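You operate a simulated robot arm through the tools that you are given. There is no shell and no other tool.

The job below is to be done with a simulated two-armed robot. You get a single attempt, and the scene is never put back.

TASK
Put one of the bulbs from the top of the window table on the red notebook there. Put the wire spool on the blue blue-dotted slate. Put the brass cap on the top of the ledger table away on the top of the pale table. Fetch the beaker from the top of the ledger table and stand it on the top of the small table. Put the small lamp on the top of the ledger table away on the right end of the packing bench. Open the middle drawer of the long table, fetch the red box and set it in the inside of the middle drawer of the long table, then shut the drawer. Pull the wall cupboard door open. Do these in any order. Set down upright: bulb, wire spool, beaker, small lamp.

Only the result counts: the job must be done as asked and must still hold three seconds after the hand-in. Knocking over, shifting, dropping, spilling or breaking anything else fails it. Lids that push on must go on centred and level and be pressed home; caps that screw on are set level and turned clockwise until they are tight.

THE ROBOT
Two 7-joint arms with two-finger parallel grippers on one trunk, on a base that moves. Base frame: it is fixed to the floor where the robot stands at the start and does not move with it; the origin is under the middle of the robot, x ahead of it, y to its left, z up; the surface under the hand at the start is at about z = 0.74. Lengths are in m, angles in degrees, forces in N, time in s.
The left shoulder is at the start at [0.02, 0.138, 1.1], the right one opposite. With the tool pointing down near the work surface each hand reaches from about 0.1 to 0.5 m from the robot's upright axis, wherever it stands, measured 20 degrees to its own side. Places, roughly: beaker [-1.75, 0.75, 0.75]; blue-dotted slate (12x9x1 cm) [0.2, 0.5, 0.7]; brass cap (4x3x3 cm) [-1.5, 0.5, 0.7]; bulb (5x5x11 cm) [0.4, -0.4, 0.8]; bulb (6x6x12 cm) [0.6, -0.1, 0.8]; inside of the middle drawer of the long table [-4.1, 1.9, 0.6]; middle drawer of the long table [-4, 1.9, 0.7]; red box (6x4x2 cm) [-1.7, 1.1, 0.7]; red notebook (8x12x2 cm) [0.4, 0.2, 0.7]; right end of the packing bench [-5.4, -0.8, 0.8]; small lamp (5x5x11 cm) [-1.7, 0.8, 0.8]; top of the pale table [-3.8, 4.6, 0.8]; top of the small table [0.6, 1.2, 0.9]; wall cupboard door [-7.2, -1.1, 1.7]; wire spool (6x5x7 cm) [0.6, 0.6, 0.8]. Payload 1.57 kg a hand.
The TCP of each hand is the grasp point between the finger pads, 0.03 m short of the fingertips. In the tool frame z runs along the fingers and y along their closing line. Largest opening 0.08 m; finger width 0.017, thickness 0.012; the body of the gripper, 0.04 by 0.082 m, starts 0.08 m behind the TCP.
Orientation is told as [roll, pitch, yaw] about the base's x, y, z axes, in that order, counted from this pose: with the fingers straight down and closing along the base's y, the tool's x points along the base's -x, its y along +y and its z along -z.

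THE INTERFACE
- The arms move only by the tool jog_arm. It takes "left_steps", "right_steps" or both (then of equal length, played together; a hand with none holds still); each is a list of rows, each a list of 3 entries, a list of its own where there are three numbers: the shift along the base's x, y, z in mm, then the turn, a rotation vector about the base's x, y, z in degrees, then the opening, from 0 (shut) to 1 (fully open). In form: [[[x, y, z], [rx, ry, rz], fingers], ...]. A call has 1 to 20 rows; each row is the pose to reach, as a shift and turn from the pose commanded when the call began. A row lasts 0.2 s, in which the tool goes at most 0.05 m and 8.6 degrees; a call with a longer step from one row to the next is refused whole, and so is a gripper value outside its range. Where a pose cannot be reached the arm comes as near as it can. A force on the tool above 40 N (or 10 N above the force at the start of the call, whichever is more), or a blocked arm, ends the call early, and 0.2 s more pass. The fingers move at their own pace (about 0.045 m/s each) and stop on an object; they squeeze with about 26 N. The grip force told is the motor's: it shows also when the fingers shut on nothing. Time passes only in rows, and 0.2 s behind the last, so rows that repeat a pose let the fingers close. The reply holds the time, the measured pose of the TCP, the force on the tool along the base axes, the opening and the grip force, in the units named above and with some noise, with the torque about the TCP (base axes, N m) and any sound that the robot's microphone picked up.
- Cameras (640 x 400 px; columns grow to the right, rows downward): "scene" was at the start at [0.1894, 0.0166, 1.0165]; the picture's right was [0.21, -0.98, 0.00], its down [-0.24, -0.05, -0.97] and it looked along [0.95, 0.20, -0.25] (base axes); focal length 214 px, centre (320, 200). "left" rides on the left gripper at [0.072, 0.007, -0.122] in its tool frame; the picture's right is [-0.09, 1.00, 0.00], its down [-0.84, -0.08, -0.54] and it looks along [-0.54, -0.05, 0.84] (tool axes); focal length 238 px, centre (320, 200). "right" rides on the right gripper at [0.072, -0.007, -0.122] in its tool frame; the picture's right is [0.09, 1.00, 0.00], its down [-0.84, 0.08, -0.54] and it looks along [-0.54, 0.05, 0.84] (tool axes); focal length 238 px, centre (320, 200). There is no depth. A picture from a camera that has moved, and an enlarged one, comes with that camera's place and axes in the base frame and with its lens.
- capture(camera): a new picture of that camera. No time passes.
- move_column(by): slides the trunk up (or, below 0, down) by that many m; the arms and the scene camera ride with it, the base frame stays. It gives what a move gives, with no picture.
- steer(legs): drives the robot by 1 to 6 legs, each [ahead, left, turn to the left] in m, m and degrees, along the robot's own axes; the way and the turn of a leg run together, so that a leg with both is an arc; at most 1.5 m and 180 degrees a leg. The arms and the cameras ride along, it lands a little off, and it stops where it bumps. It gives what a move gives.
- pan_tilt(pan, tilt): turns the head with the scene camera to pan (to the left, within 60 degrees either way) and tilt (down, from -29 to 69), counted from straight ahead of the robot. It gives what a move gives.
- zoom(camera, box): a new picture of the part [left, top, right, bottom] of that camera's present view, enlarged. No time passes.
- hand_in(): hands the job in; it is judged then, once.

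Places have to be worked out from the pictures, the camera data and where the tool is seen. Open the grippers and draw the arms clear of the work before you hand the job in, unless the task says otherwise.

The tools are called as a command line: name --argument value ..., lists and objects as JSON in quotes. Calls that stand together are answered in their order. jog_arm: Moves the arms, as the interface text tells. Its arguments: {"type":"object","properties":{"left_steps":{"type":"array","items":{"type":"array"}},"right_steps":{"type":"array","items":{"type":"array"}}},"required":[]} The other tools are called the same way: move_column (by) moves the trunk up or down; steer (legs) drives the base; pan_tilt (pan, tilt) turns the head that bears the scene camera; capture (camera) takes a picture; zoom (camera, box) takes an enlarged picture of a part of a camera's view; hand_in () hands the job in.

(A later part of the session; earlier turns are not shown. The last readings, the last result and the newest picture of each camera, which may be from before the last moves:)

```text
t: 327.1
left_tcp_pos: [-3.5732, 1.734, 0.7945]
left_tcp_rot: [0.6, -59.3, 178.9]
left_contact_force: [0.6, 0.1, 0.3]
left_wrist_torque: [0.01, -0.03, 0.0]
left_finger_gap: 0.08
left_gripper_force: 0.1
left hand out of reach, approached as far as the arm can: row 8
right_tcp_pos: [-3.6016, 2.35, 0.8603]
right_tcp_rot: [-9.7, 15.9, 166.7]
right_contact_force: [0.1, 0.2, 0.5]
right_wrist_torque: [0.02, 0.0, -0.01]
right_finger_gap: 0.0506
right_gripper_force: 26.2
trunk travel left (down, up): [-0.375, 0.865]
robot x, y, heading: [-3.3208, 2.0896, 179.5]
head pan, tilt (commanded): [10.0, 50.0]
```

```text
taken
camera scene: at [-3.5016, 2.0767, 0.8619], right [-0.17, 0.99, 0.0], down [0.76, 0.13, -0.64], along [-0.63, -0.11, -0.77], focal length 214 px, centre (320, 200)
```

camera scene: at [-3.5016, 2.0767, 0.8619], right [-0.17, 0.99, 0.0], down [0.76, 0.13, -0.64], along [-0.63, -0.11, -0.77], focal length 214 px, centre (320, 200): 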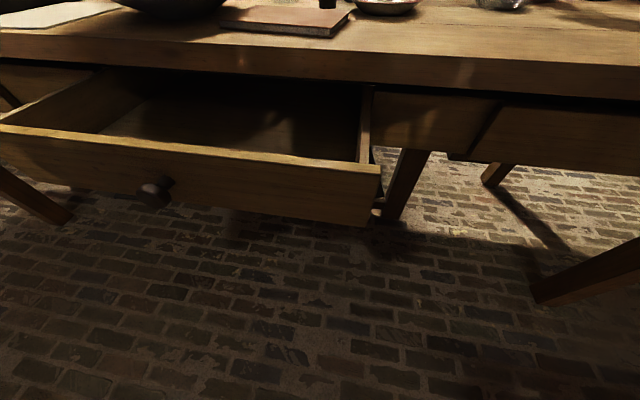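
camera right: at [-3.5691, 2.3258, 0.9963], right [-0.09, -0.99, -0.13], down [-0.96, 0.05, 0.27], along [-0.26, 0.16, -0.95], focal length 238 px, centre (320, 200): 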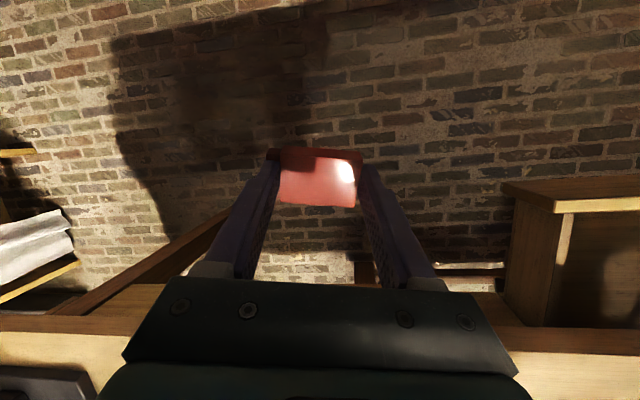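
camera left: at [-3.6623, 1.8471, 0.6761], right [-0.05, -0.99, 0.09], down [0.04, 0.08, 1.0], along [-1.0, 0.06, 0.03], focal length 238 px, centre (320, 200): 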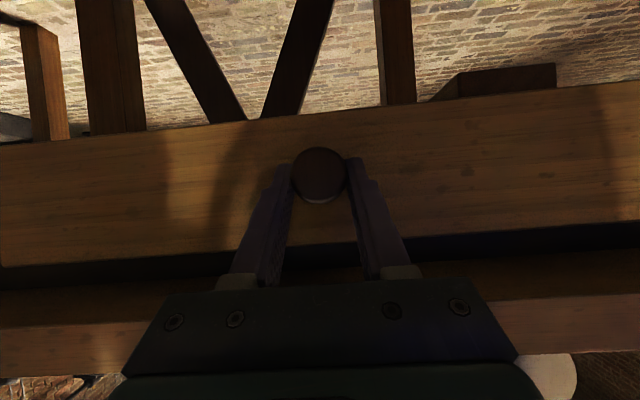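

The drawer stays open. I shift the base 0.2 m to the left and bring the right hand, levelled, above the drawer.

steer --legs '[[0, 0.2, 0]]'

jog_arm --right_steps '[[[-20, -20, 10], [-1.5, 4.4, 0.5], 0], [[-45, -40, 15], [-3, 8.8, 1], 0], [[-70, -60, 15], [-4.5, 13.2, 1.5], 0], [[-100, -80, 15], [-5.7, 17.6, 2], 0], [[-130, -100, 15], [-5.7, 17.6, 2], 0], [[-145, -110, 15], [-5.7, 17.6, 2], 0], [[-145, -110, 15], [-5.7, 17.6, 2], 0]]'

capture --camera "scene"

capture --camera "right"

```text
t: 328.7
left_tcp_pos: [-3.5741, 1.5376, 0.7946]
left_tcp_rot: [0.5, -59.3, 179.2]
left_contact_force: [-0.2, -0.7, 0.4]
left_wrist_torque: [0.0, 0.0, 0.03]
left_finger_gap: 0.0801
left_gripper_force: 0.0
right_tcp_pos: [-3.6041, 2.1523, 0.86]
right_tcp_rot: [-9.7, 15.8, 166.7]
right_contact_force: [0.7, 0.0, -0.6]
right_wrist_torque: [0.03, 0.01, 0.02]
right_finger_gap: 0.0506
right_gripper_force: 26.1
trunk travel left (down, up): [-0.375, 0.865]
robot x, y, heading: [-3.325, 1.8922, 179.5]
head pan, tilt (commanded): [10.0, 50.0]
```

```text
t: 330.3
left_tcp_pos: [-3.5752, 1.5376, 0.7932]
left_tcp_rot: [0.5, -59.4, 179.0]
left_contact_force: [-0.1, -0.3, 0.1]
left_wrist_torque: [-0.05, -0.01, -0.01]
left_finger_gap: 0.08
left_gripper_force: 0.0
right_tcp_pos: [-3.749, 2.0426, 0.8754]
right_tcp_rot: [-0.4, -0.4, 170.1]
right_contact_force: [-0.9, 0.0, 0.3]
right_wrist_torque: [0.06, -0.01, 0.01]
right_finger_gap: 0.0505
right_gripper_force: 26.0
trunk travel left (down, up): [-0.375, 0.865]
robot x, y, heading: [-3.3232, 1.8973, 179.5]
head pan, tilt (commanded): [10.0, 50.0]
```

```text
taken
camera scene: at [-3.503, 1.8793, 0.8619], right [-0.17, 0.99, 0.0], down [0.76, 0.13, -0.64], along [-0.63, -0.11, -0.77], focal length 214 px, centre (320, 200)
```

scene: 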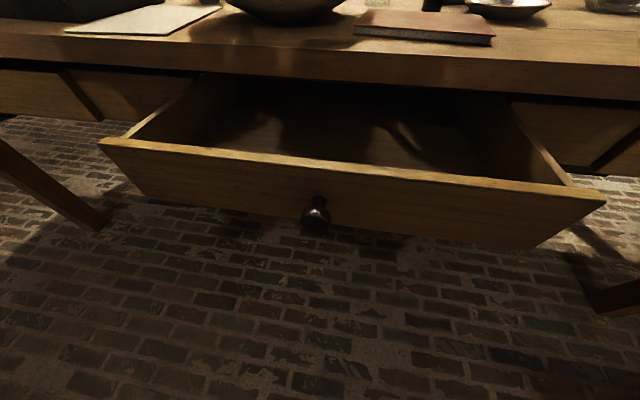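

```text
taken
camera right: at [-3.676, 2.0349, 0.9974], right [-0.08, -1.0, -0.01], down [-0.83, 0.06, 0.55], along [-0.54, 0.05, -0.84], focal length 238 px, centre (320, 200)
```

right: 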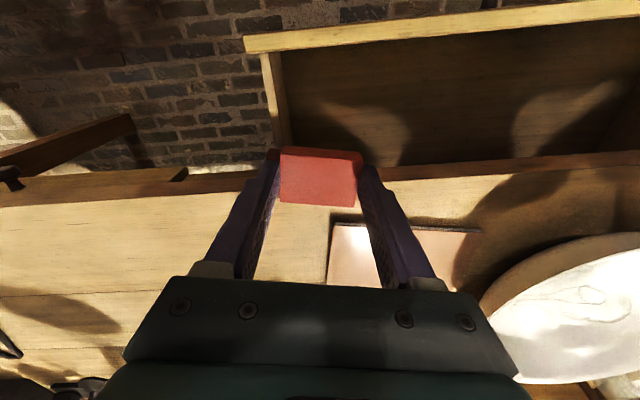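

The landing point is inside the drawer; I shift 47 mm to −y to clear the side wall and lower the box into the drawer.

jog_arm --right_steps '[[[0, -16, 0], [0, 0, 0], 0], [[0, -32, -10], [0, 0, 0], 0], [[0, -47, -30], [0, 0, 0], 0], [[0, -47, -65], [0, 0, 0], 0], [[0, -47, -100], [0, 0, 0], 0], [[0, -47, -135], [0, 0, 0], 0], [[0, -47, -170], [0, 0, 0], 0], [[0, -47, -195], [0, 0, 0], 0], [[0, -47, -195], [0, 0, 0], 0]]'

capture --camera "right"

capture --camera "scene"

```text
t: 332.3
left_tcp_pos: [-3.5749, 1.5368, 0.7935]
left_tcp_rot: [0.6, -59.3, 179.2]
left_contact_force: [0.0, 0.7, -0.2]
left_wrist_torque: [-0.01, 0.03, 0.03]
left_finger_gap: 0.08
left_gripper_force: 0.0
right_tcp_pos: [-3.7487, 1.9933, 0.68]
right_tcp_rot: [-0.5, -0.4, 170.1]
right_contact_force: [-0.3, -0.3, 0.2]
right_wrist_torque: [-0.04, -0.01, 0.0]
right_finger_gap: 0.0506
right_gripper_force: 25.9
trunk travel left (down, up): [-0.375, 0.865]
robot x, y, heading: [-3.3236, 1.8932, 179.7]
head pan, tilt (commanded): [10.0, 50.0]
```

```text
taken
camera right: at [-3.6752, 1.9874, 0.8014], right [-0.08, -1.0, -0.01], down [-0.83, 0.06, 0.55], along [-0.54, 0.05, -0.84], focal length 238 px, centre (320, 200)
```

right: 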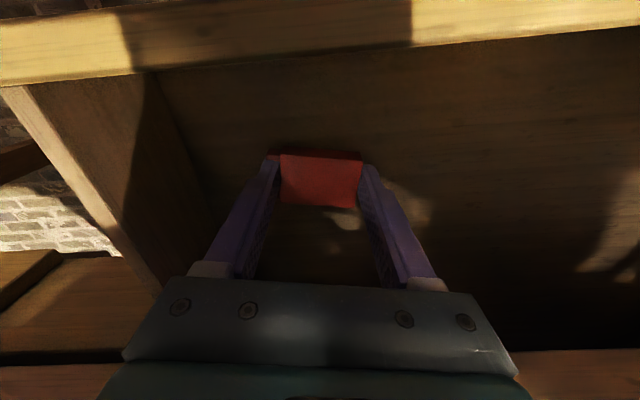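

```text
taken
camera scene: at [-3.5031, 1.8793, 0.8619], right [-0.17, 0.99, 0.0], down [0.76, 0.13, -0.64], along [-0.63, -0.11, -0.77], focal length 214 px, centre (320, 200)
```

scene: 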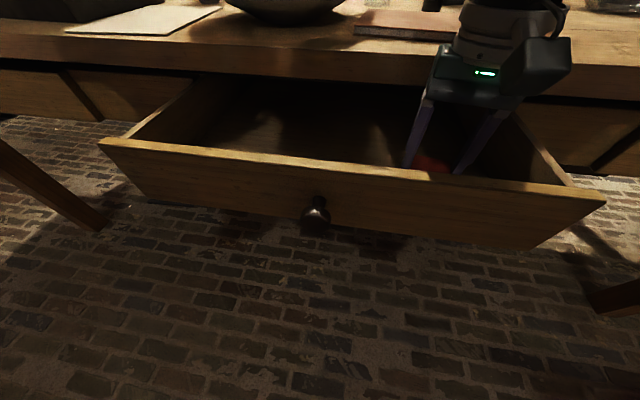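

The box is inside the drawer. I lower in small steps until it touches the drawer bottom.

jog_arm --right_steps '[[[0, 0, -5], [0, 0, 0], 0], [[0, 0, -10], [0, 0, 0], 0], [[0, 0, -15], [0, 0, 0], 0], [[0, 0, -15], [0, 0, 0], 0]]'

jog_arm --right_steps '[[[0, 0, -3], [0, 0, 0], 0], [[0, 0, -6], [0, 0, 0], 0], [[0, 0, -6], [0, 0, 0], 0]]'

```text
t: 333.3
left_tcp_pos: [-3.5767, 1.5365, 0.7941]
left_tcp_rot: [0.4, -59.4, 179.2]
left_contact_force: [-0.2, 0.8, -0.5]
left_wrist_torque: [0.03, -0.01, 0.03]
left_finger_gap: 0.0801
left_gripper_force: 0.1
right_tcp_pos: [-3.7502, 1.9964, 0.6661]
right_tcp_rot: [-0.4, -0.5, 170.0]
right_contact_force: [2.8, 0.6, 28.8]
right_wrist_torque: [-0.26, -0.24, 0.04]
right_finger_gap: 0.0507
right_gripper_force: 26.0
trunk travel left (down, up): [-0.375, 0.865]
robot x, y, heading: [-3.3263, 1.8975, 179.6]
head pan, tilt (commanded): [10.0, 50.0]
```

```text
t: 333.6
left_tcp_pos: [-3.5758, 1.5384, 0.7932]
left_tcp_rot: [0.5, -59.4, 179.2]
left_contact_force: [-0.1, 0.5, 1.0]
left_wrist_torque: [-0.01, 0.01, -0.01]
left_finger_gap: 0.0799
left_gripper_force: 0.1
right_tcp_pos: [-3.7521, 1.9955, 0.6678]
right_tcp_rot: [-0.2, -0.8, 170.0]
right_contact_force: [-1.1, 2.9, 14.0]
right_wrist_torque: [0.06, -0.12, 0.0]
right_finger_gap: 0.0505
right_gripper_force: 25.7
trunk travel left (down, up): [-0.375, 0.865]
robot x, y, heading: [-3.3265, 1.8906, 179.5]
head pan, tilt (commanded): [10.0, 50.0]
stopped in row 1 (right hand): the force on the tool passed its limit at 43 N (the readings are from after the stop); the commanded pose is now the measured one
```

Bottom reached (TCP z≈0.667). I ease off and open the fingers, then lift out.

jog_arm --right_steps '[[[0, 0, 1.5], [0, 0, 0], 0], [[0, 0, 1.5], [0, 0, 0], 0.7], [[0, 0, 1.5], [0, 0, 0], 0.9], [[0, 0, 1.5], [0, 0, 0], 0.9], [[0, 0, 1.5], [0, 0, 0], 0.9]]'

jog_arm --right_steps '[[[0, 0, 15], [0, 0, 0], 0.9], [[0, 0, 40], [0, 0, 0], 0.9], [[0, 0, 75], [0, 0, 0], 0.9], [[0, 0, 110], [0, 0, 0], 1], [[0, 0, 150], [0, 0, 0], 1], [[10, 0, 190], [0, 0, 0], 1], [[20, 0, 210], [0, 0, 0], 1]]'

capture --camera "right"

capture --camera "scene"

```text
t: 334.8
left_tcp_pos: [-3.5747, 1.5398, 0.7932]
left_tcp_rot: [0.2, -59.4, 179.4]
left_contact_force: [0.7, 0.8, 0.5]
left_wrist_torque: [-0.03, 0.01, 0.0]
left_finger_gap: 0.0797
left_gripper_force: 0.1
right_tcp_pos: [-3.7523, 1.9971, 0.6679]
right_tcp_rot: [-0.4, -0.8, 170.0]
right_contact_force: [-0.1, 11.4, 9.9]
right_wrist_torque: [-0.17, -0.04, 0.0]
right_finger_gap: 0.0624
right_gripper_force: 0.1
trunk travel left (down, up): [-0.375, 0.865]
robot x, y, heading: [-3.3222, 1.8962, 179.9]
head pan, tilt (commanded): [10.0, 50.0]
```

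```text
t: 336.4
left_tcp_pos: [-3.5737, 1.5368, 0.7925]
left_tcp_rot: [0.5, -59.3, 179.1]
left_contact_force: [-0.1, 0.0, 0.0]
left_wrist_torque: [0.0, 0.01, 0.04]
left_finger_gap: 0.0799
left_gripper_force: 0.1
right_tcp_pos: [-3.724, 1.9917, 0.8599]
right_tcp_rot: [-1.2, 1.6, 170.6]
right_contact_force: [0.4, -0.5, -0.6]
right_wrist_torque: [0.01, 0.0, 0.02]
right_finger_gap: 0.0801
right_gripper_force: 0.0
trunk travel left (down, up): [-0.375, 0.865]
robot x, y, heading: [-3.3227, 1.8949, 179.5]
head pan, tilt (commanded): [10.0, 50.0]
```

```text
taken
camera right: at [-3.6543, 1.9837, 0.9853], right [-0.07, -1.0, -0.02], down [-0.85, 0.05, 0.52], along [-0.51, 0.05, -0.86], focal length 238 px, centre (320, 200)
```

right: 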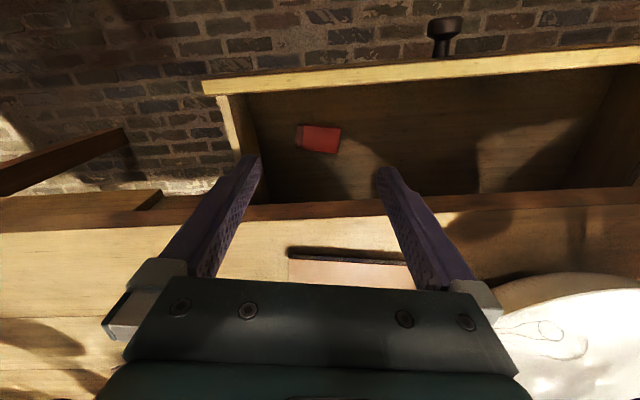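

```text
taken
camera scene: at [-3.5028, 1.8791, 0.8618], right [-0.17, 0.99, 0.0], down [0.76, 0.13, -0.64], along [-0.63, -0.11, -0.77], focal length 214 px, centre (320, 200)
```

scene: 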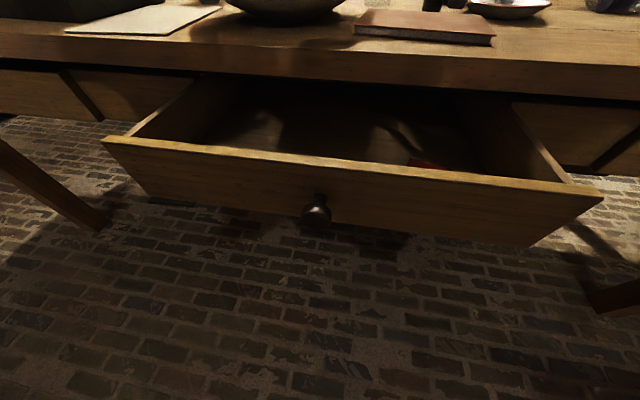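

The red box is inside. I shift the base right again so the left hand can push the drawer shut without meeting the head.

steer --legs '[[0, -0.2, 0]]'

jog_arm --left_steps '[[[0, 25, -15], [0, 0, 0], 0.5], [[0, 50, -30], [0, 0, 0], 0], [[0, 80, -50], [0, 0, 0], 0], [[0, 110, -75], [0, 0, 0], 0], [[0, 140, -100], [0, 0, 0], 0], [[0, 160, -118], [0, 0, 0], 0], [[0, 160, -118], [0, 0, 0], 0]]'

capture --camera "left"

capture --camera "scene"

```text
t: 338.0
left_tcp_pos: [-3.5714, 1.7351, 0.7938]
left_tcp_rot: [0.6, -59.3, 179.1]
left_contact_force: [0.0, -0.5, -1.0]
left_wrist_torque: [-0.03, 0.0, 0.03]
left_finger_gap: 0.08
left_gripper_force: 0.1
right_tcp_pos: [-3.7226, 2.1919, 0.8606]
right_tcp_rot: [-1.1, 1.5, 170.3]
right_contact_force: [-1.3, 0.7, 0.6]
right_wrist_torque: [-0.01, 0.01, 0.01]
right_finger_gap: 0.0798
right_gripper_force: 0.1
trunk travel left (down, up): [-0.375, 0.865]
robot x, y, heading: [-3.3239, 2.093, 179.5]
head pan, tilt (commanded): [10.0, 50.0]
```

```text
t: 339.6
left_tcp_pos: [-3.5709, 1.8956, 0.6755]
left_tcp_rot: [0.6, -59.4, 179.1]
left_contact_force: [-0.6, 0.1, 0.6]
left_wrist_torque: [0.0, 0.02, -0.01]
left_finger_gap: 0.0
left_gripper_force: 21.0
left hand out of reach, approached as far as the arm can: row 1, 2, 3, 4
right_tcp_pos: [-3.7228, 2.1916, 0.8609]
right_tcp_rot: [-1.2, 1.7, 170.3]
right_contact_force: [0.1, -0.3, -0.4]
right_wrist_torque: [-0.01, -0.03, -0.01]
right_finger_gap: 0.0801
right_gripper_force: 0.1
trunk travel left (down, up): [-0.375, 0.865]
robot x, y, heading: [-3.3265, 2.095, 179.5]
head pan, tilt (commanded): [10.0, 50.0]
```

```text
taken
camera left: at [-3.432, 1.8881, 0.6765], right [-0.06, -0.99, 0.08], down [0.04, 0.08, 1.0], along [-1.0, 0.06, 0.04], focal length 238 px, centre (320, 200)
```

left: 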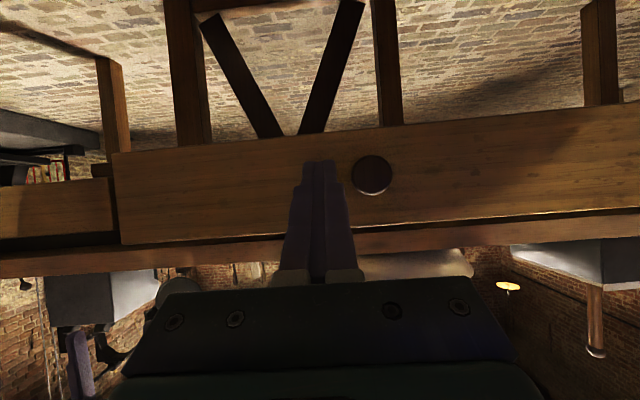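

```text
taken
camera scene: at [-3.5016, 2.0776, 0.8619], right [-0.17, 0.99, 0.0], down [0.76, 0.13, -0.64], along [-0.63, -0.11, -0.77], focal length 214 px, centre (320, 200)
```

scene: 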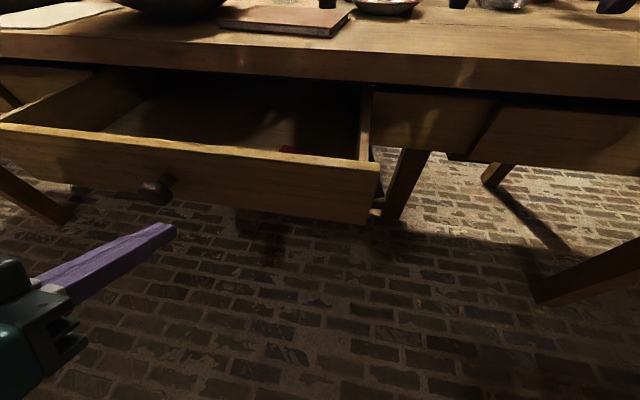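

The closed fingertips face the drawer front just beside the knob. I push the drawer in steadily.

jog_arm --left_steps '[[[-25, 0, 0], [0, 0, 0], 0], [[-50, 0, 0], [0, 0, 0], 0], [[-65, 0, 0], [0, 0, 0], 0], [[-80, 0, 0], [0, 0, 0], 0], [[-100, 0, 0], [0, 0, 0], 0], [[-120, 0, 0], [0, 0, 0], 0], [[-140, 0, 0], [0, 0, 0], 0], [[-160, 0, 0], [0, 0, 0], 0], [[-180, 0, 0], [0, 0, 0], 0], [[-200, 0, 0], [0, 0, 0], 0], [[-215, 0, 0], [0, 0, 0], 0], [[-215, 0, 0], [0, 0, 0], 0]]'

capture --camera "scene"

```text
t: 342.2
left_tcp_pos: [-3.7866, 1.896, 0.6777]
left_tcp_rot: [0.5, -59.4, 179.2]
left_contact_force: [-0.1, -0.4, 0.4]
left_wrist_torque: [0.0, 0.01, -0.02]
left_finger_gap: 0.0
left_gripper_force: 21.0
right_tcp_pos: [-3.7225, 2.1916, 0.8596]
right_tcp_rot: [-1.1, 1.6, 170.2]
right_contact_force: [0.2, -0.7, 1.2]
right_wrist_torque: [-0.02, 0.0, -0.01]
right_finger_gap: 0.0803
right_gripper_force: 0.0
trunk travel left (down, up): [-0.375, 0.865]
robot x, y, heading: [-3.3261, 2.0943, 179.4]
head pan, tilt (commanded): [10.0, 50.0]
```

```text
taken
camera scene: at [-3.5015, 2.0778, 0.8619], right [-0.17, 0.99, 0.0], down [0.76, 0.13, -0.64], along [-0.63, -0.11, -0.77], focal length 214 px, centre (320, 200)
```

scene: 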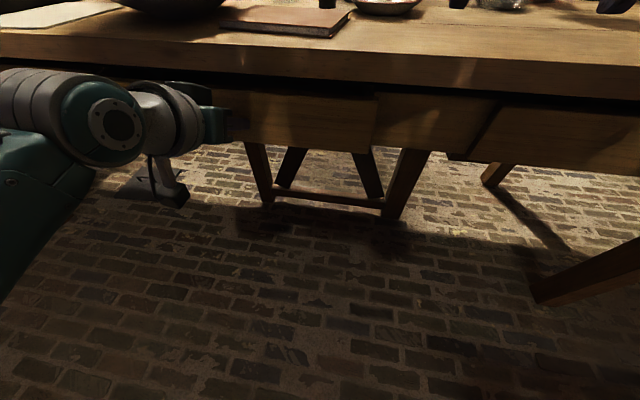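

Nearly shut. I push the last bit until it is firmly closed.

jog_arm --left_steps '[[[-6, 0, 0], [0, 0, 0], 0], [[-12, 0, 0], [0, 0, 0], 0], [[-18, 0, 0], [0, 0, 0], 0], [[-22, 0, 0], [0, 0, 0], 0], [[-22, 0, 0], [0, 0, 0], 0]]'

zoom --camera "scene" --box '[200, 60, 440, 180]'

```text
t: 343.4
left_tcp_pos: [-3.8036, 1.8955, 0.6741]
left_tcp_rot: [0.5, -59.0, 179.1]
left_contact_force: [21.6, 1.3, 8.9]
left_wrist_torque: [0.0, 0.15, -0.03]
left_finger_gap: 0.0003
left_gripper_force: 20.8
right_tcp_pos: [-3.7182, 2.1908, 0.8587]
right_tcp_rot: [-1.1, 1.8, 170.3]
right_contact_force: [-1.6, 0.1, 0.1]
right_wrist_torque: [0.0, 0.04, 0.04]
right_finger_gap: 0.08
right_gripper_force: 0.0
trunk travel left (down, up): [-0.375, 0.865]
robot x, y, heading: [-3.3202, 2.0901, 179.7]
head pan, tilt (commanded): [10.0, 50.0]
```

```text
2.67 times, centred on (320, 120) of scene
camera zoom: at [-3.4965, 2.0776, 0.8611], right [-0.17, 0.99, 0.0], down [0.76, 0.13, -0.64], along [-0.63, -0.11, -0.77], focal length 572 px, centre (320, 413)
```

zoom: 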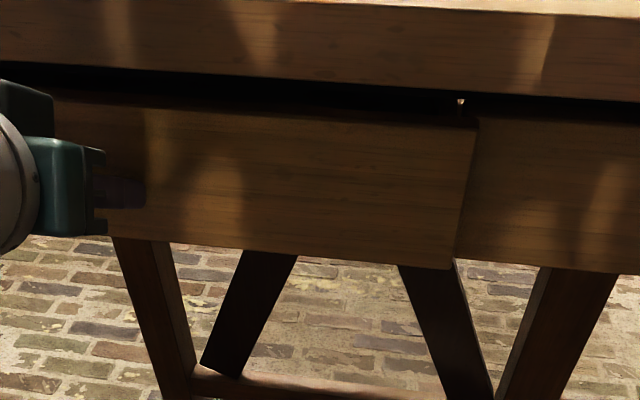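

The drawer is shut (firm 21 N stop at the original closed position). I retract the left hand, raise it and the trunk, and head back for the lamp.

jog_arm --left_steps '[[[10, 0, 3], [0, 0, 0], 0], [[35, 0, 10], [0, 0, 0], 0.3], [[65, -10, 25], [0, 0, 0], 0.6], [[90, -20, 50], [0, 0, 0], 1], [[100, -30, 80], [0, 0, 0], 1], [[110, -40, 110], [0, 0, 0], 1], [[110, -40, 110], [0, 0, 0], 1]]'

move_column --by 0.25

capture --camera "scene"

```text
t: 345.0
left_tcp_pos: [-3.6988, 1.8538, 0.7864]
left_tcp_rot: [0.5, -59.4, 179.2]
left_contact_force: [0.0, 0.1, 0.3]
left_wrist_torque: [0.0, -0.02, 0.0]
left_finger_gap: 0.08
left_gripper_force: 0.0
right_tcp_pos: [-3.7228, 2.1914, 0.8607]
right_tcp_rot: [-1.1, 1.6, 170.4]
right_contact_force: [-0.8, 0.3, 0.4]
right_wrist_torque: [0.01, 0.03, 0.01]
right_finger_gap: 0.08
right_gripper_force: 0.0
trunk travel left (down, up): [-0.375, 0.865]
robot x, y, heading: [-3.322, 2.0917, 179.6]
head pan, tilt (commanded): [10.0, 50.0]
```

```text
t: 347.6
left_tcp_pos: [-3.6986, 1.8538, 1.035]
left_tcp_rot: [0.6, -59.4, 179.2]
left_contact_force: [0.1, -0.2, 0.7]
left_wrist_torque: [0.01, 0.04, 0.0]
left_finger_gap: 0.0798
left_gripper_force: 0.2
right_tcp_pos: [-3.7223, 2.1906, 1.1095]
right_tcp_rot: [-1.0, 1.6, 170.3]
right_contact_force: [-0.2, 0.6, 0.0]
right_wrist_torque: [0.03, -0.02, -0.02]
right_finger_gap: 0.0801
right_gripper_force: 0.0
trunk travel left (down, up): [-0.625, 0.615]
robot x, y, heading: [-3.3268, 2.0944, 179.6]
head pan, tilt (commanded): [10.0, 50.0]
```

```text
taken
camera scene: at [-3.5015, 2.0778, 1.1118], right [-0.17, 0.99, 0.0], down [0.76, 0.13, -0.64], along [-0.63, -0.11, -0.77], focal length 214 px, centre (320, 200)
```

scene: 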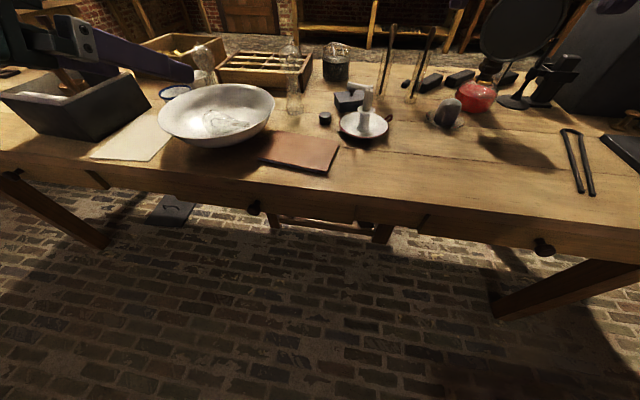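

Drawer closed. I retrace the path to the front of the ledger table without turning.

steer --legs '[[-0.4, 0, 0], [0, 1.12, 0], [0, 1.12, 0], [-1.08, 0, 0], [-1.08, 0, 0], [0, -1.15, 0]]'

pan_tilt --pan 10 --tilt 35

capture --camera "scene"

```text
t: 376.4
left_tcp_pos: [-1.1847, 0.7134, 1.0357]
left_tcp_rot: [0.4, -59.4, 179.2]
left_contact_force: [0.0, 0.3, 0.5]
left_wrist_torque: [-0.01, -0.01, -0.02]
left_finger_gap: 0.08
left_gripper_force: 0.1
right_tcp_pos: [-1.2095, 1.0495, 1.1101]
right_tcp_rot: [-1.1, 1.7, 170.4]
right_contact_force: [-0.2, -0.5, -0.1]
right_wrist_torque: [0.01, 0.01, 0.01]
right_finger_gap: 0.0802
right_gripper_force: 0.0
trunk travel left (down, up): [-0.625, 0.615]
robot x, y, heading: [-0.8109, 0.953, 179.6]
head pan, tilt (commanded): [10.0, 50.0]
```

```text
t: 377.1
left_tcp_pos: [-1.1855, 0.7125, 1.0357]
left_tcp_rot: [0.5, -59.2, 179.1]
left_contact_force: [1.1, 0.0, 0.0]
left_wrist_torque: [0.01, 0.01, 0.02]
left_finger_gap: 0.08
left_gripper_force: 0.1
right_tcp_pos: [-1.2086, 1.0494, 1.1109]
right_tcp_rot: [-1.1, 1.7, 170.3]
right_contact_force: [-0.5, -0.7, 0.1]
right_wrist_torque: [-0.02, 0.03, -0.03]
right_finger_gap: 0.0798
right_gripper_force: 0.1
trunk travel left (down, up): [-0.625, 0.615]
robot x, y, heading: [-0.806, 0.9475, 179.6]
head pan, tilt (commanded): [10.0, 35.0]
```

```text
taken
camera scene: at [-0.9983, 0.9347, 1.1335], right [-0.17, 0.99, 0.0], down [0.57, 0.1, -0.82], along [-0.81, -0.14, -0.57], focal length 214 px, centre (320, 200)
```

scene: 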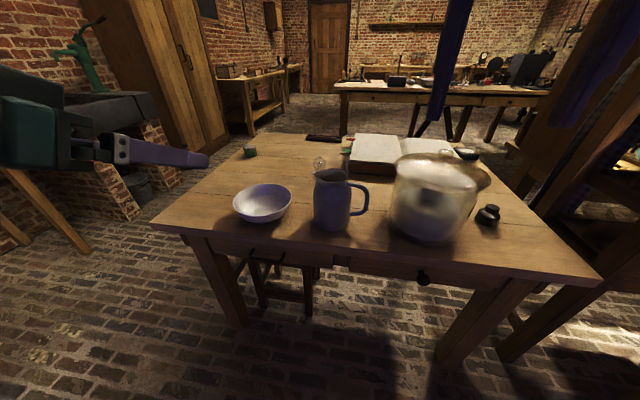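

I drive up to the table so the left hand can reach the lamp over the gap between the dish and the jug.

steer --legs '[[0.4, -0.07, 0]]'

pan_tilt --pan 20 --tilt 50

capture --camera "scene"

capture --camera "left"

capture --camera "right"

```text
t: 379.7
left_tcp_pos: [-1.5882, 0.785, 1.0353]
left_tcp_rot: [0.5, -59.3, 179.1]
left_contact_force: [0.1, 0.2, 0.9]
left_wrist_torque: [0.0, -0.03, 0.01]
left_finger_gap: 0.0802
left_gripper_force: 0.1
right_tcp_pos: [-1.611, 1.122, 1.1099]
right_tcp_rot: [-1.2, 1.6, 170.3]
right_contact_force: [-0.2, 0.2, 0.0]
right_wrist_torque: [0.03, 0.02, -0.05]
right_finger_gap: 0.08
right_gripper_force: 0.1
trunk travel left (down, up): [-0.625, 0.615]
robot x, y, heading: [-1.2087, 1.0251, 179.9]
head pan, tilt (commanded): [10.0, 35.0]
```

```text
t: 380.5
left_tcp_pos: [-1.5864, 0.7854, 1.0352]
left_tcp_rot: [0.5, -59.2, 179.3]
left_contact_force: [-0.9, 0.1, 0.7]
left_wrist_torque: [-0.02, -0.01, -0.01]
left_finger_gap: 0.08
left_gripper_force: 0.1
right_tcp_pos: [-1.6107, 1.1214, 1.1104]
right_tcp_rot: [-1.1, 1.7, 170.4]
right_contact_force: [-1.0, 0.1, 0.4]
right_wrist_torque: [-0.01, -0.01, 0.01]
right_finger_gap: 0.0802
right_gripper_force: 0.0
trunk travel left (down, up): [-0.625, 0.615]
robot x, y, heading: [-1.2112, 1.0231, 179.6]
head pan, tilt (commanded): [20.0, 50.0]
```

```text
taken
camera scene: at [-1.3865, 0.9956, 1.1119], right [-0.34, 0.94, 0.0], down [0.72, 0.26, -0.64], along [-0.61, -0.22, -0.77], focal length 214 px, centre (320, 200)
```

scene: 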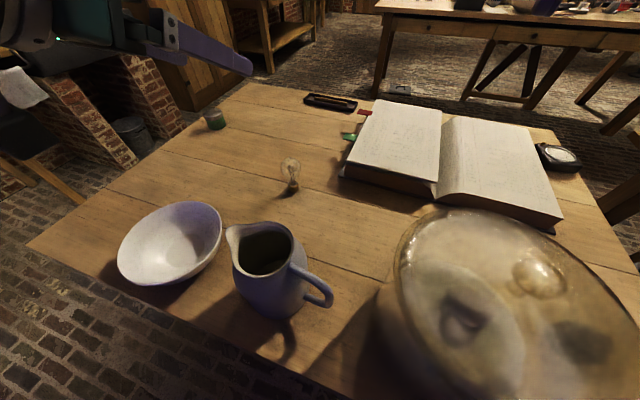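

```text
taken
camera left: at [-1.4474, 0.7776, 1.0365], right [-0.05, -0.99, 0.08], down [0.04, 0.08, 1.0], along [-1.0, 0.06, 0.04], focal length 238 px, centre (320, 200)
```

left: 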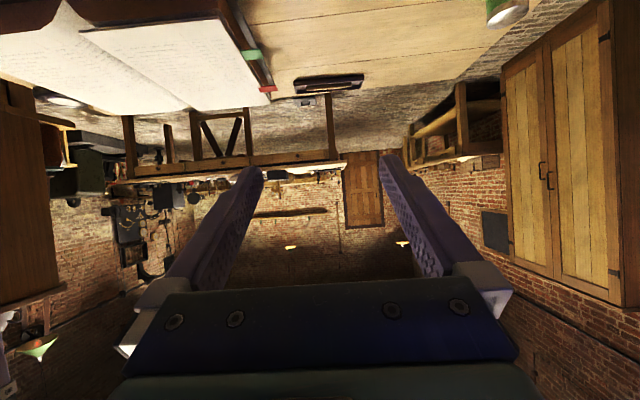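

```text
taken
camera right: at [-1.5424, 1.1141, 1.2347], right [-0.07, -1.0, -0.02], down [-0.85, 0.06, 0.52], along [-0.51, 0.05, -0.86], focal length 238 px, centre (320, 200)
```

right: 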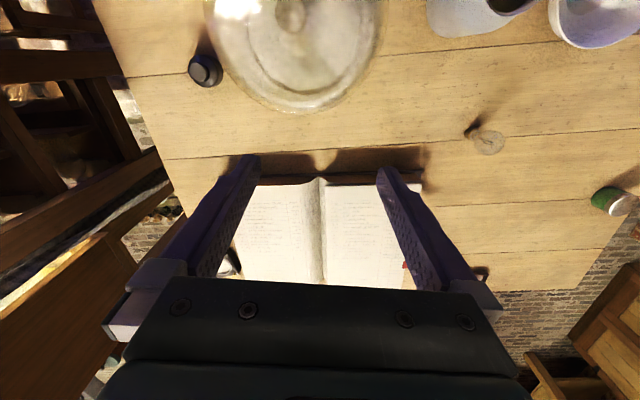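

I zoom in on the lamp.

zoom --camera "scene" --box '[250, 140, 340, 210]'

zoom --camera "right" --box '[430, 90, 540, 175]'

```text
5.71 times, centred on (295, 175) of scene
camera zoom: at [-1.3865, 0.9956, 1.1119], right [-0.34, 0.94, 0.0], down [0.72, 0.26, -0.64], along [-0.61, -0.22, -0.77], focal length 1226 px, centre (463, 343)
```

zoom: 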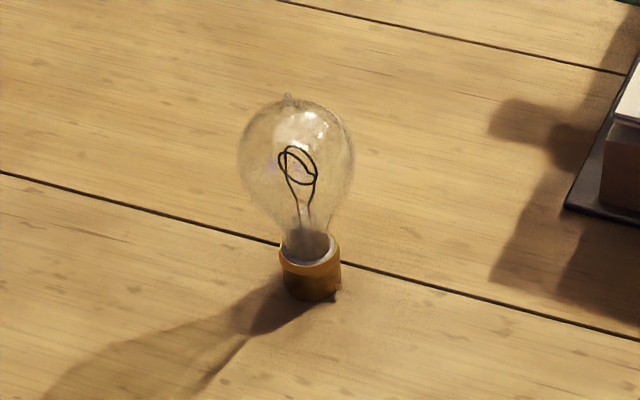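

```text
4.71 times, centred on (485, 132) of right
camera zoom: at [-1.5424, 1.1141, 1.2347], right [-0.07, -1.0, -0.02], down [-0.85, 0.06, 0.52], along [-0.51, 0.05, -0.86], focal length 1122 px, centre (-456, 518)
```

zoom: 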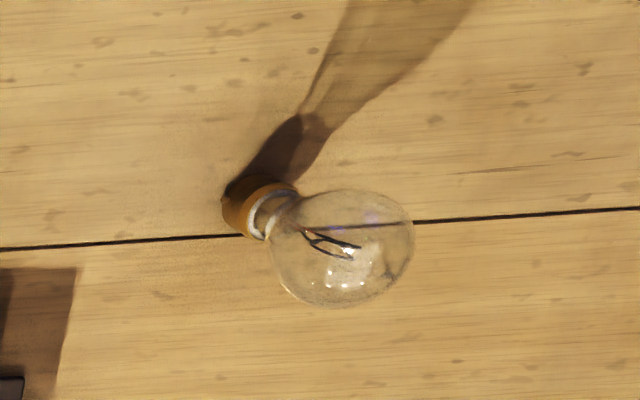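

Lamp base centre is at about (−1.703, 0.815), its brass base 2.3 cm high. I will grip that base from the front with the hand tilted 50°; I lower the trunk and go to a pre-grasp point.

move_column --by -0.1

jog_arm --left_steps '[[[-5, 3, -5], [0, -3, -3.2], 1], [[-12, 6, -25], [-0.2, -6, -6.4], 1], [[-20, 10, -50], [-0.3, -9.2, -9.6], 1], [[-28, 13, -85], [-0.3, -9.2, -9.6], 1], [[-34, 15, -115], [-0.3, -9.2, -9.6], 1], [[-34, 15, -125], [-0.3, -9.2, -9.6], 1], [[-34, 15, -125], [-0.3, -9.2, -9.6], 1]]'

capture --camera "left"

capture --camera "scene"

```text
t: 381.8
left_tcp_pos: [-1.5872, 0.7848, 0.9356]
left_tcp_rot: [0.5, -59.3, 179.2]
left_contact_force: [1.1, 0.0, -0.6]
left_wrist_torque: [-0.01, 0.03, 0.01]
left_finger_gap: 0.08
left_gripper_force: 0.1
right_tcp_pos: [-1.6116, 1.122, 1.0114]
right_tcp_rot: [-1.1, 1.6, 170.4]
right_contact_force: [-1.0, 0.3, 0.7]
right_wrist_torque: [-0.01, 0.0, 0.01]
right_finger_gap: 0.0802
right_gripper_force: 0.0
trunk travel left (down, up): [-0.525, 0.715]
robot x, y, heading: [-1.2112, 1.0237, 179.7]
head pan, tilt (commanded): [20.0, 50.0]
```

```text
t: 383.4
left_tcp_pos: [-1.6208, 0.8002, 0.8091]
left_tcp_rot: [-0.4, -50.1, 170.4]
left_contact_force: [0.6, 0.3, 0.2]
left_wrist_torque: [-0.01, 0.01, 0.01]
left_finger_gap: 0.08
left_gripper_force: 0.1
right_tcp_pos: [-1.6106, 1.1217, 1.0102]
right_tcp_rot: [-1.1, 1.6, 170.4]
right_contact_force: [-0.5, 0.5, -0.6]
right_wrist_torque: [-0.02, 0.0, 0.03]
right_finger_gap: 0.0798
right_gripper_force: 0.1
trunk travel left (down, up): [-0.525, 0.715]
robot x, y, heading: [-1.2112, 1.0232, 179.8]
head pan, tilt (commanded): [20.0, 50.0]
```

```text
taken
camera left: at [-1.4865, 0.7693, 0.8334], right [-0.23, -0.97, 0.07], down [-0.11, 0.09, 0.99], along [-0.97, 0.22, -0.12], focal length 238 px, centre (320, 200)
```

left: 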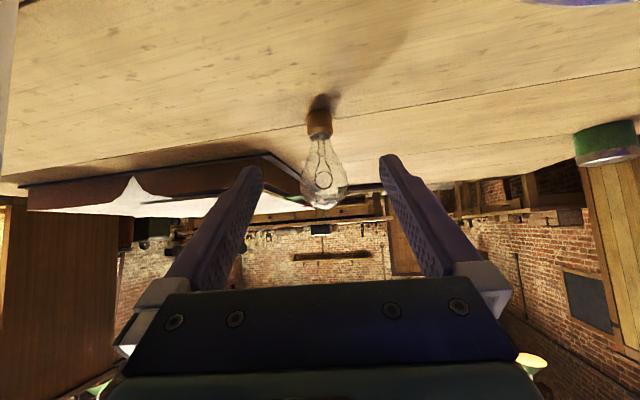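

```text
taken
camera scene: at [-1.3865, 0.9956, 1.0119], right [-0.34, 0.94, 0.0], down [0.72, 0.26, -0.64], along [-0.61, -0.22, -0.77], focal length 214 px, centre (320, 200)
```

scene: 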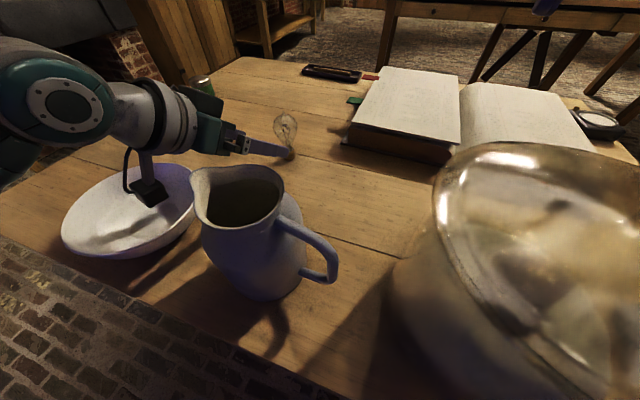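

The lamp is well centred ahead, at (−1.70, 0.812). To keep the hand's camera clear of the dish I go up, forward over the lamp, then straight down with the fingers straddling it.

jog_arm --left_steps '[[[0, 0, 20], [0, 0, 0], 1], [[0, 0, 45], [0, 0, 0], 1], [[-20, 3, 50], [0, 0, 0], 1], [[-42, 7, 50], [0, 0, 0], 1], [[-65, 10, 50], [0, 0, 0], 1], [[-65, 10, 30], [0, 0, 0], 1], [[-65, 10, 10], [0, 0, 0], 1], [[-65, 10, 10], [0, 0, 0], 1]]'

capture --camera "left"

zoom --camera "scene" --box '[60, 60, 340, 280]'

```text
t: 385.2
left_tcp_pos: [-1.6868, 0.81, 0.8198]
left_tcp_rot: [-0.4, -50.1, 170.4]
left_contact_force: [0.8, 0.0, 0.3]
left_wrist_torque: [-0.01, -0.01, 0.01]
left_finger_gap: 0.0799
left_gripper_force: 0.1
right_tcp_pos: [-1.6098, 1.1209, 1.0102]
right_tcp_rot: [-1.0, 1.5, 170.4]
right_contact_force: [-0.2, 0.4, 0.1]
right_wrist_torque: [-0.01, -0.01, -0.02]
right_finger_gap: 0.0799
right_gripper_force: 0.1
trunk travel left (down, up): [-0.525, 0.715]
robot x, y, heading: [-1.2131, 1.0227, 179.7]
head pan, tilt (commanded): [20.0, 50.0]
```

```text
taken
camera left: at [-1.5519, 0.7791, 0.8436], right [-0.23, -0.97, 0.07], down [-0.11, 0.09, 0.99], along [-0.97, 0.22, -0.12], focal length 238 px, centre (320, 200)
```

left: 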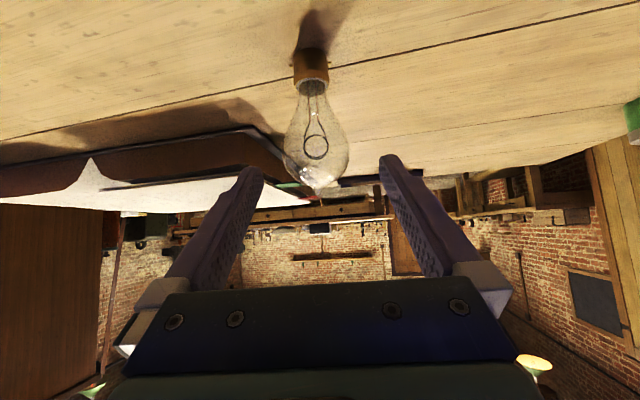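

```text
1.82 times, centred on (200, 170) of scene
camera zoom: at [-1.3865, 0.9956, 1.0119], right [-0.34, 0.94, 0.0], down [0.72, 0.26, -0.64], along [-0.61, -0.22, -0.77], focal length 390 px, centre (538, 254)
```

zoom: 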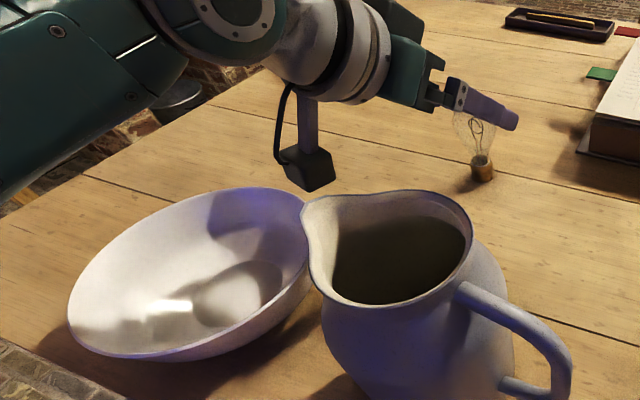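

Aligned within 2 mm and the camera clears the dish. I descend straight down to the brass base.

jog_arm --left_steps '[[[3, 0, -15], [0, 0, 0], 1], [[3, 0, -30], [0, 0, 0], 1], [[3, 0, -45], [0, 0, 0], 1], [[3, 0, -58], [0, 0, 0], 1], [[3, 0, -66], [0, 0, 0], 1], [[3, 0, -66], [0, 0, 0], 1]]'

capture --camera "left"

zoom --camera "scene" --box '[60, 60, 340, 280]'

```text
t: 386.6
left_tcp_pos: [-1.6835, 0.8106, 0.7558]
left_tcp_rot: [-0.4, -50.2, 170.3]
left_contact_force: [-0.7, -0.3, -0.5]
left_wrist_torque: [0.02, 0.0, 0.04]
left_finger_gap: 0.0798
left_gripper_force: 0.0
right_tcp_pos: [-1.6109, 1.1223, 1.0092]
right_tcp_rot: [-1.1, 1.6, 170.4]
right_contact_force: [-0.2, 0.1, -0.5]
right_wrist_torque: [0.03, 0.03, 0.03]
right_finger_gap: 0.0799
right_gripper_force: 0.1
trunk travel left (down, up): [-0.525, 0.715]
robot x, y, heading: [-1.2098, 1.0213, 179.8]
head pan, tilt (commanded): [20.0, 50.0]
```

```text
taken
camera left: at [-1.5486, 0.7792, 0.7784], right [-0.23, -0.97, 0.07], down [-0.11, 0.09, 0.99], along [-0.97, 0.22, -0.12], focal length 238 px, centre (320, 200)
```

left: 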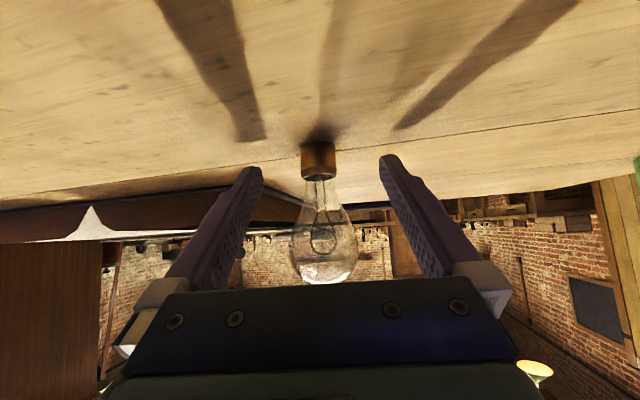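

```text
1.82 times, centred on (200, 170) of scene
camera zoom: at [-1.3865, 0.9956, 1.0119], right [-0.34, 0.94, 0.0], down [0.72, 0.26, -0.64], along [-0.61, -0.22, -0.77], focal length 390 px, centre (538, 254)
```

zoom: 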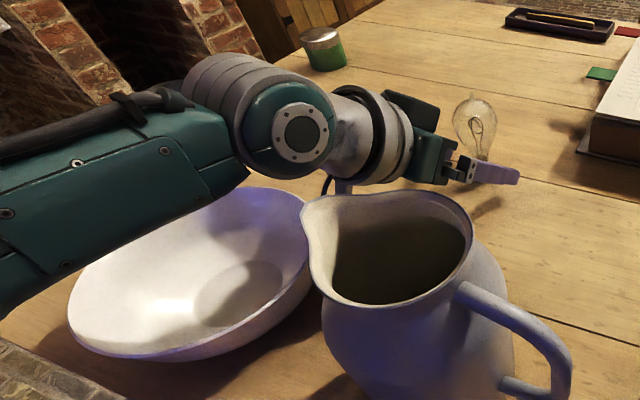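

The finger axis is still about 1 cm above the base's centre. I lower 5 mm more and close.

jog_arm --left_steps '[[[0, 0, -3], [0, 0, 0], 1], [[0, 0, -6], [0, 0, 0], 1], [[0, 0, -6], [0, 0, 0], 0.7], [[0, 0, -6], [0, 0, 0], 0.4], [[0, 0, -6], [0, 0, 0], 0.1], [[0, 0, -6], [0, 0, 0], 0], [[0, 0, -6], [0, 0, 0], 0]]'

capture --camera "left"

zoom --camera "scene" --box '[220, 80, 340, 180]'

```text
t: 388.2
left_tcp_pos: [-1.6839, 0.8098, 0.7493]
left_tcp_rot: [-0.4, -50.2, 170.3]
left_contact_force: [1.0, -1.2, 2.3]
left_wrist_torque: [0.02, 0.03, 0.02]
left_finger_gap: 0.0231
left_gripper_force: 25.7
right_tcp_pos: [-1.6101, 1.1211, 1.0101]
right_tcp_rot: [-1.0, 1.6, 170.4]
right_contact_force: [0.0, 0.3, -0.3]
right_wrist_torque: [-0.01, -0.02, -0.01]
right_finger_gap: 0.0799
right_gripper_force: 0.0
trunk travel left (down, up): [-0.525, 0.715]
robot x, y, heading: [-1.2114, 1.0253, 179.3]
head pan, tilt (commanded): [20.0, 50.0]
```

```text
taken
camera left: at [-1.5486, 0.779, 0.772], right [-0.23, -0.97, 0.07], down [-0.1, 0.09, 0.99], along [-0.97, 0.22, -0.12], focal length 238 px, centre (320, 200)
```

left: 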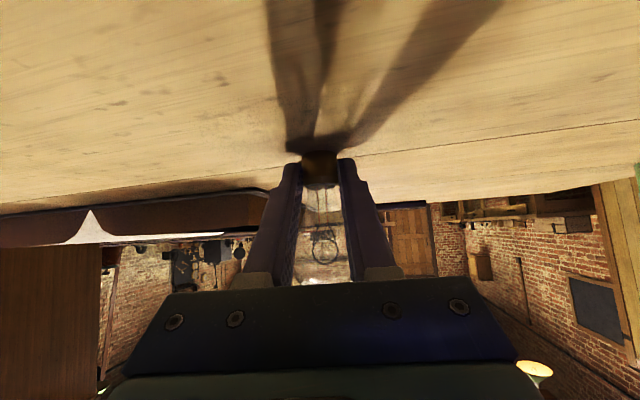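

```text
4.00 times, centred on (280, 130) of scene
camera zoom: at [-1.3865, 0.9954, 1.0119], right [-0.34, 0.94, 0.0], down [0.72, 0.26, -0.64], along [-0.61, -0.22, -0.77], focal length 858 px, centre (480, 480)
```

zoom: 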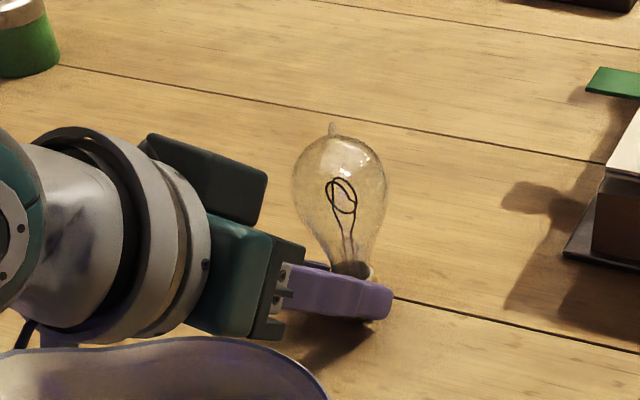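

The brass base is gripped (23.1 mm). I lift straight up, gently at first.

jog_arm --left_steps '[[[0, 0, 3], [0, 0, 0], 0], [[0, 0, 8], [0, 0, 0], 0], [[0, 0, 15], [0, 0, 0], 0], [[0, 0, 25], [0, 0, 0], 0], [[0, 0, 40], [0, 0, 0], 0], [[0, 0, 60], [0, 0, 0], 0], [[0, 0, 60], [0, 0, 0], 0]]'

capture --camera "left"

zoom --camera "scene" --box '[200, 40, 360, 170]'

```text
t: 389.8
left_tcp_pos: [-1.6819, 0.8102, 0.8089]
left_tcp_rot: [-0.3, -50.3, 170.4]
left_contact_force: [-0.5, -0.4, -0.8]
left_wrist_torque: [-0.03, 0.0, 0.01]
left_finger_gap: 0.0233
left_gripper_force: 26.1
right_tcp_pos: [-1.6111, 1.1208, 1.0103]
right_tcp_rot: [-1.2, 1.7, 170.4]
right_contact_force: [-0.6, -0.2, -0.1]
right_wrist_torque: [-0.01, -0.01, 0.02]
right_finger_gap: 0.08
right_gripper_force: 0.0
trunk travel left (down, up): [-0.525, 0.715]
robot x, y, heading: [-1.2139, 1.0202, 179.6]
head pan, tilt (commanded): [20.0, 50.0]
```

```text
taken
camera left: at [-1.548, 0.7797, 0.8326], right [-0.23, -0.97, 0.07], down [-0.11, 0.09, 0.99], along [-0.97, 0.22, -0.12], focal length 238 px, centre (320, 200)
```

left: 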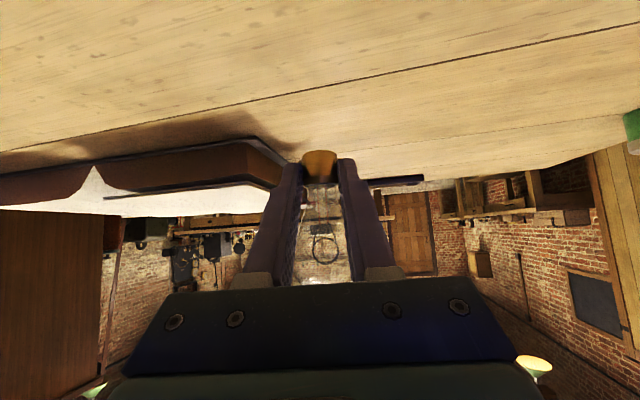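

```text
3.08 times, centred on (280, 105) of scene
camera zoom: at [-1.3864, 0.9956, 1.0119], right [-0.34, 0.94, 0.0], down [0.72, 0.26, -0.64], along [-0.61, -0.22, -0.77], focal length 660 px, centre (443, 492)
```

zoom: 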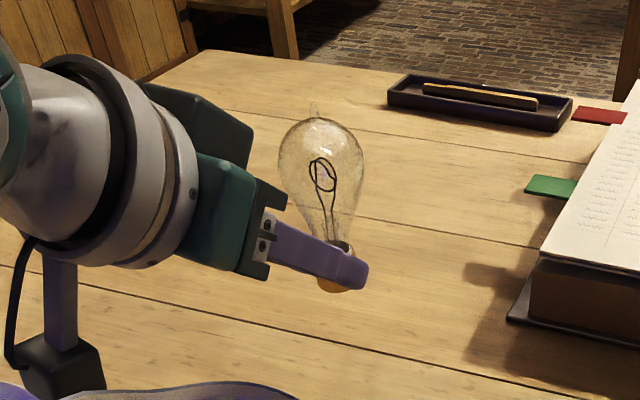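

The lamp is held upright by its base. I raise it further and back away from the table.

jog_arm --left_steps '[[[5, 0, 25], [0, 0, 0], 0], [[10, 0, 50], [0, 0, 0], 0], [[15, 0, 80], [0, 0, 0], 0], [[20, 0, 110], [0, 0, 0], 0], [[25, 0, 140], [0, 0, 0], 0], [[25, 0, 140], [0, 0, 0], 0]]'

steer --legs '[[-0.42, 0, 0]]'

capture --camera "left"

```text
t: 391.2
left_tcp_pos: [-1.6574, 0.8104, 0.9497]
left_tcp_rot: [-0.3, -50.1, 170.3]
left_contact_force: [0.0, 0.2, -0.6]
left_wrist_torque: [0.03, -0.01, 0.02]
left_finger_gap: 0.0233
left_gripper_force: 26.3
right_tcp_pos: [-1.6108, 1.1224, 1.0103]
right_tcp_rot: [-1.1, 1.7, 170.5]
right_contact_force: [0.0, 0.3, -0.4]
right_wrist_torque: [-0.01, 0.02, 0.0]
right_finger_gap: 0.0801
right_gripper_force: 0.1
trunk travel left (down, up): [-0.525, 0.715]
robot x, y, heading: [-1.2131, 1.0221, 179.5]
head pan, tilt (commanded): [20.0, 50.0]
```

```text
t: 393.8
left_tcp_pos: [-1.2314, 0.8076, 0.9496]
left_tcp_rot: [-0.4, -50.2, 170.2]
left_contact_force: [0.6, -0.3, -1.1]
left_wrist_torque: [-0.01, -0.03, 0.01]
left_finger_gap: 0.0232
left_gripper_force: 25.7
right_tcp_pos: [-1.1851, 1.12, 1.01]
right_tcp_rot: [-1.0, 1.7, 170.3]
right_contact_force: [0.7, -0.1, -0.6]
right_wrist_torque: [0.02, -0.02, -0.05]
right_finger_gap: 0.08
right_gripper_force: 0.0
trunk travel left (down, up): [-0.525, 0.715]
robot x, y, heading: [-0.7814, 1.0203, 179.5]
head pan, tilt (commanded): [20.0, 50.0]
```

```text
taken
camera left: at [-1.0976, 0.777, 0.9722], right [-0.23, -0.97, 0.07], down [-0.11, 0.09, 0.99], along [-0.97, 0.22, -0.12], focal length 238 px, centre (320, 200)
```

left: 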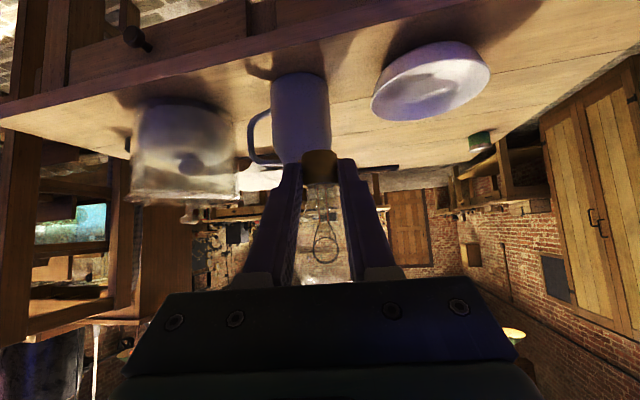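

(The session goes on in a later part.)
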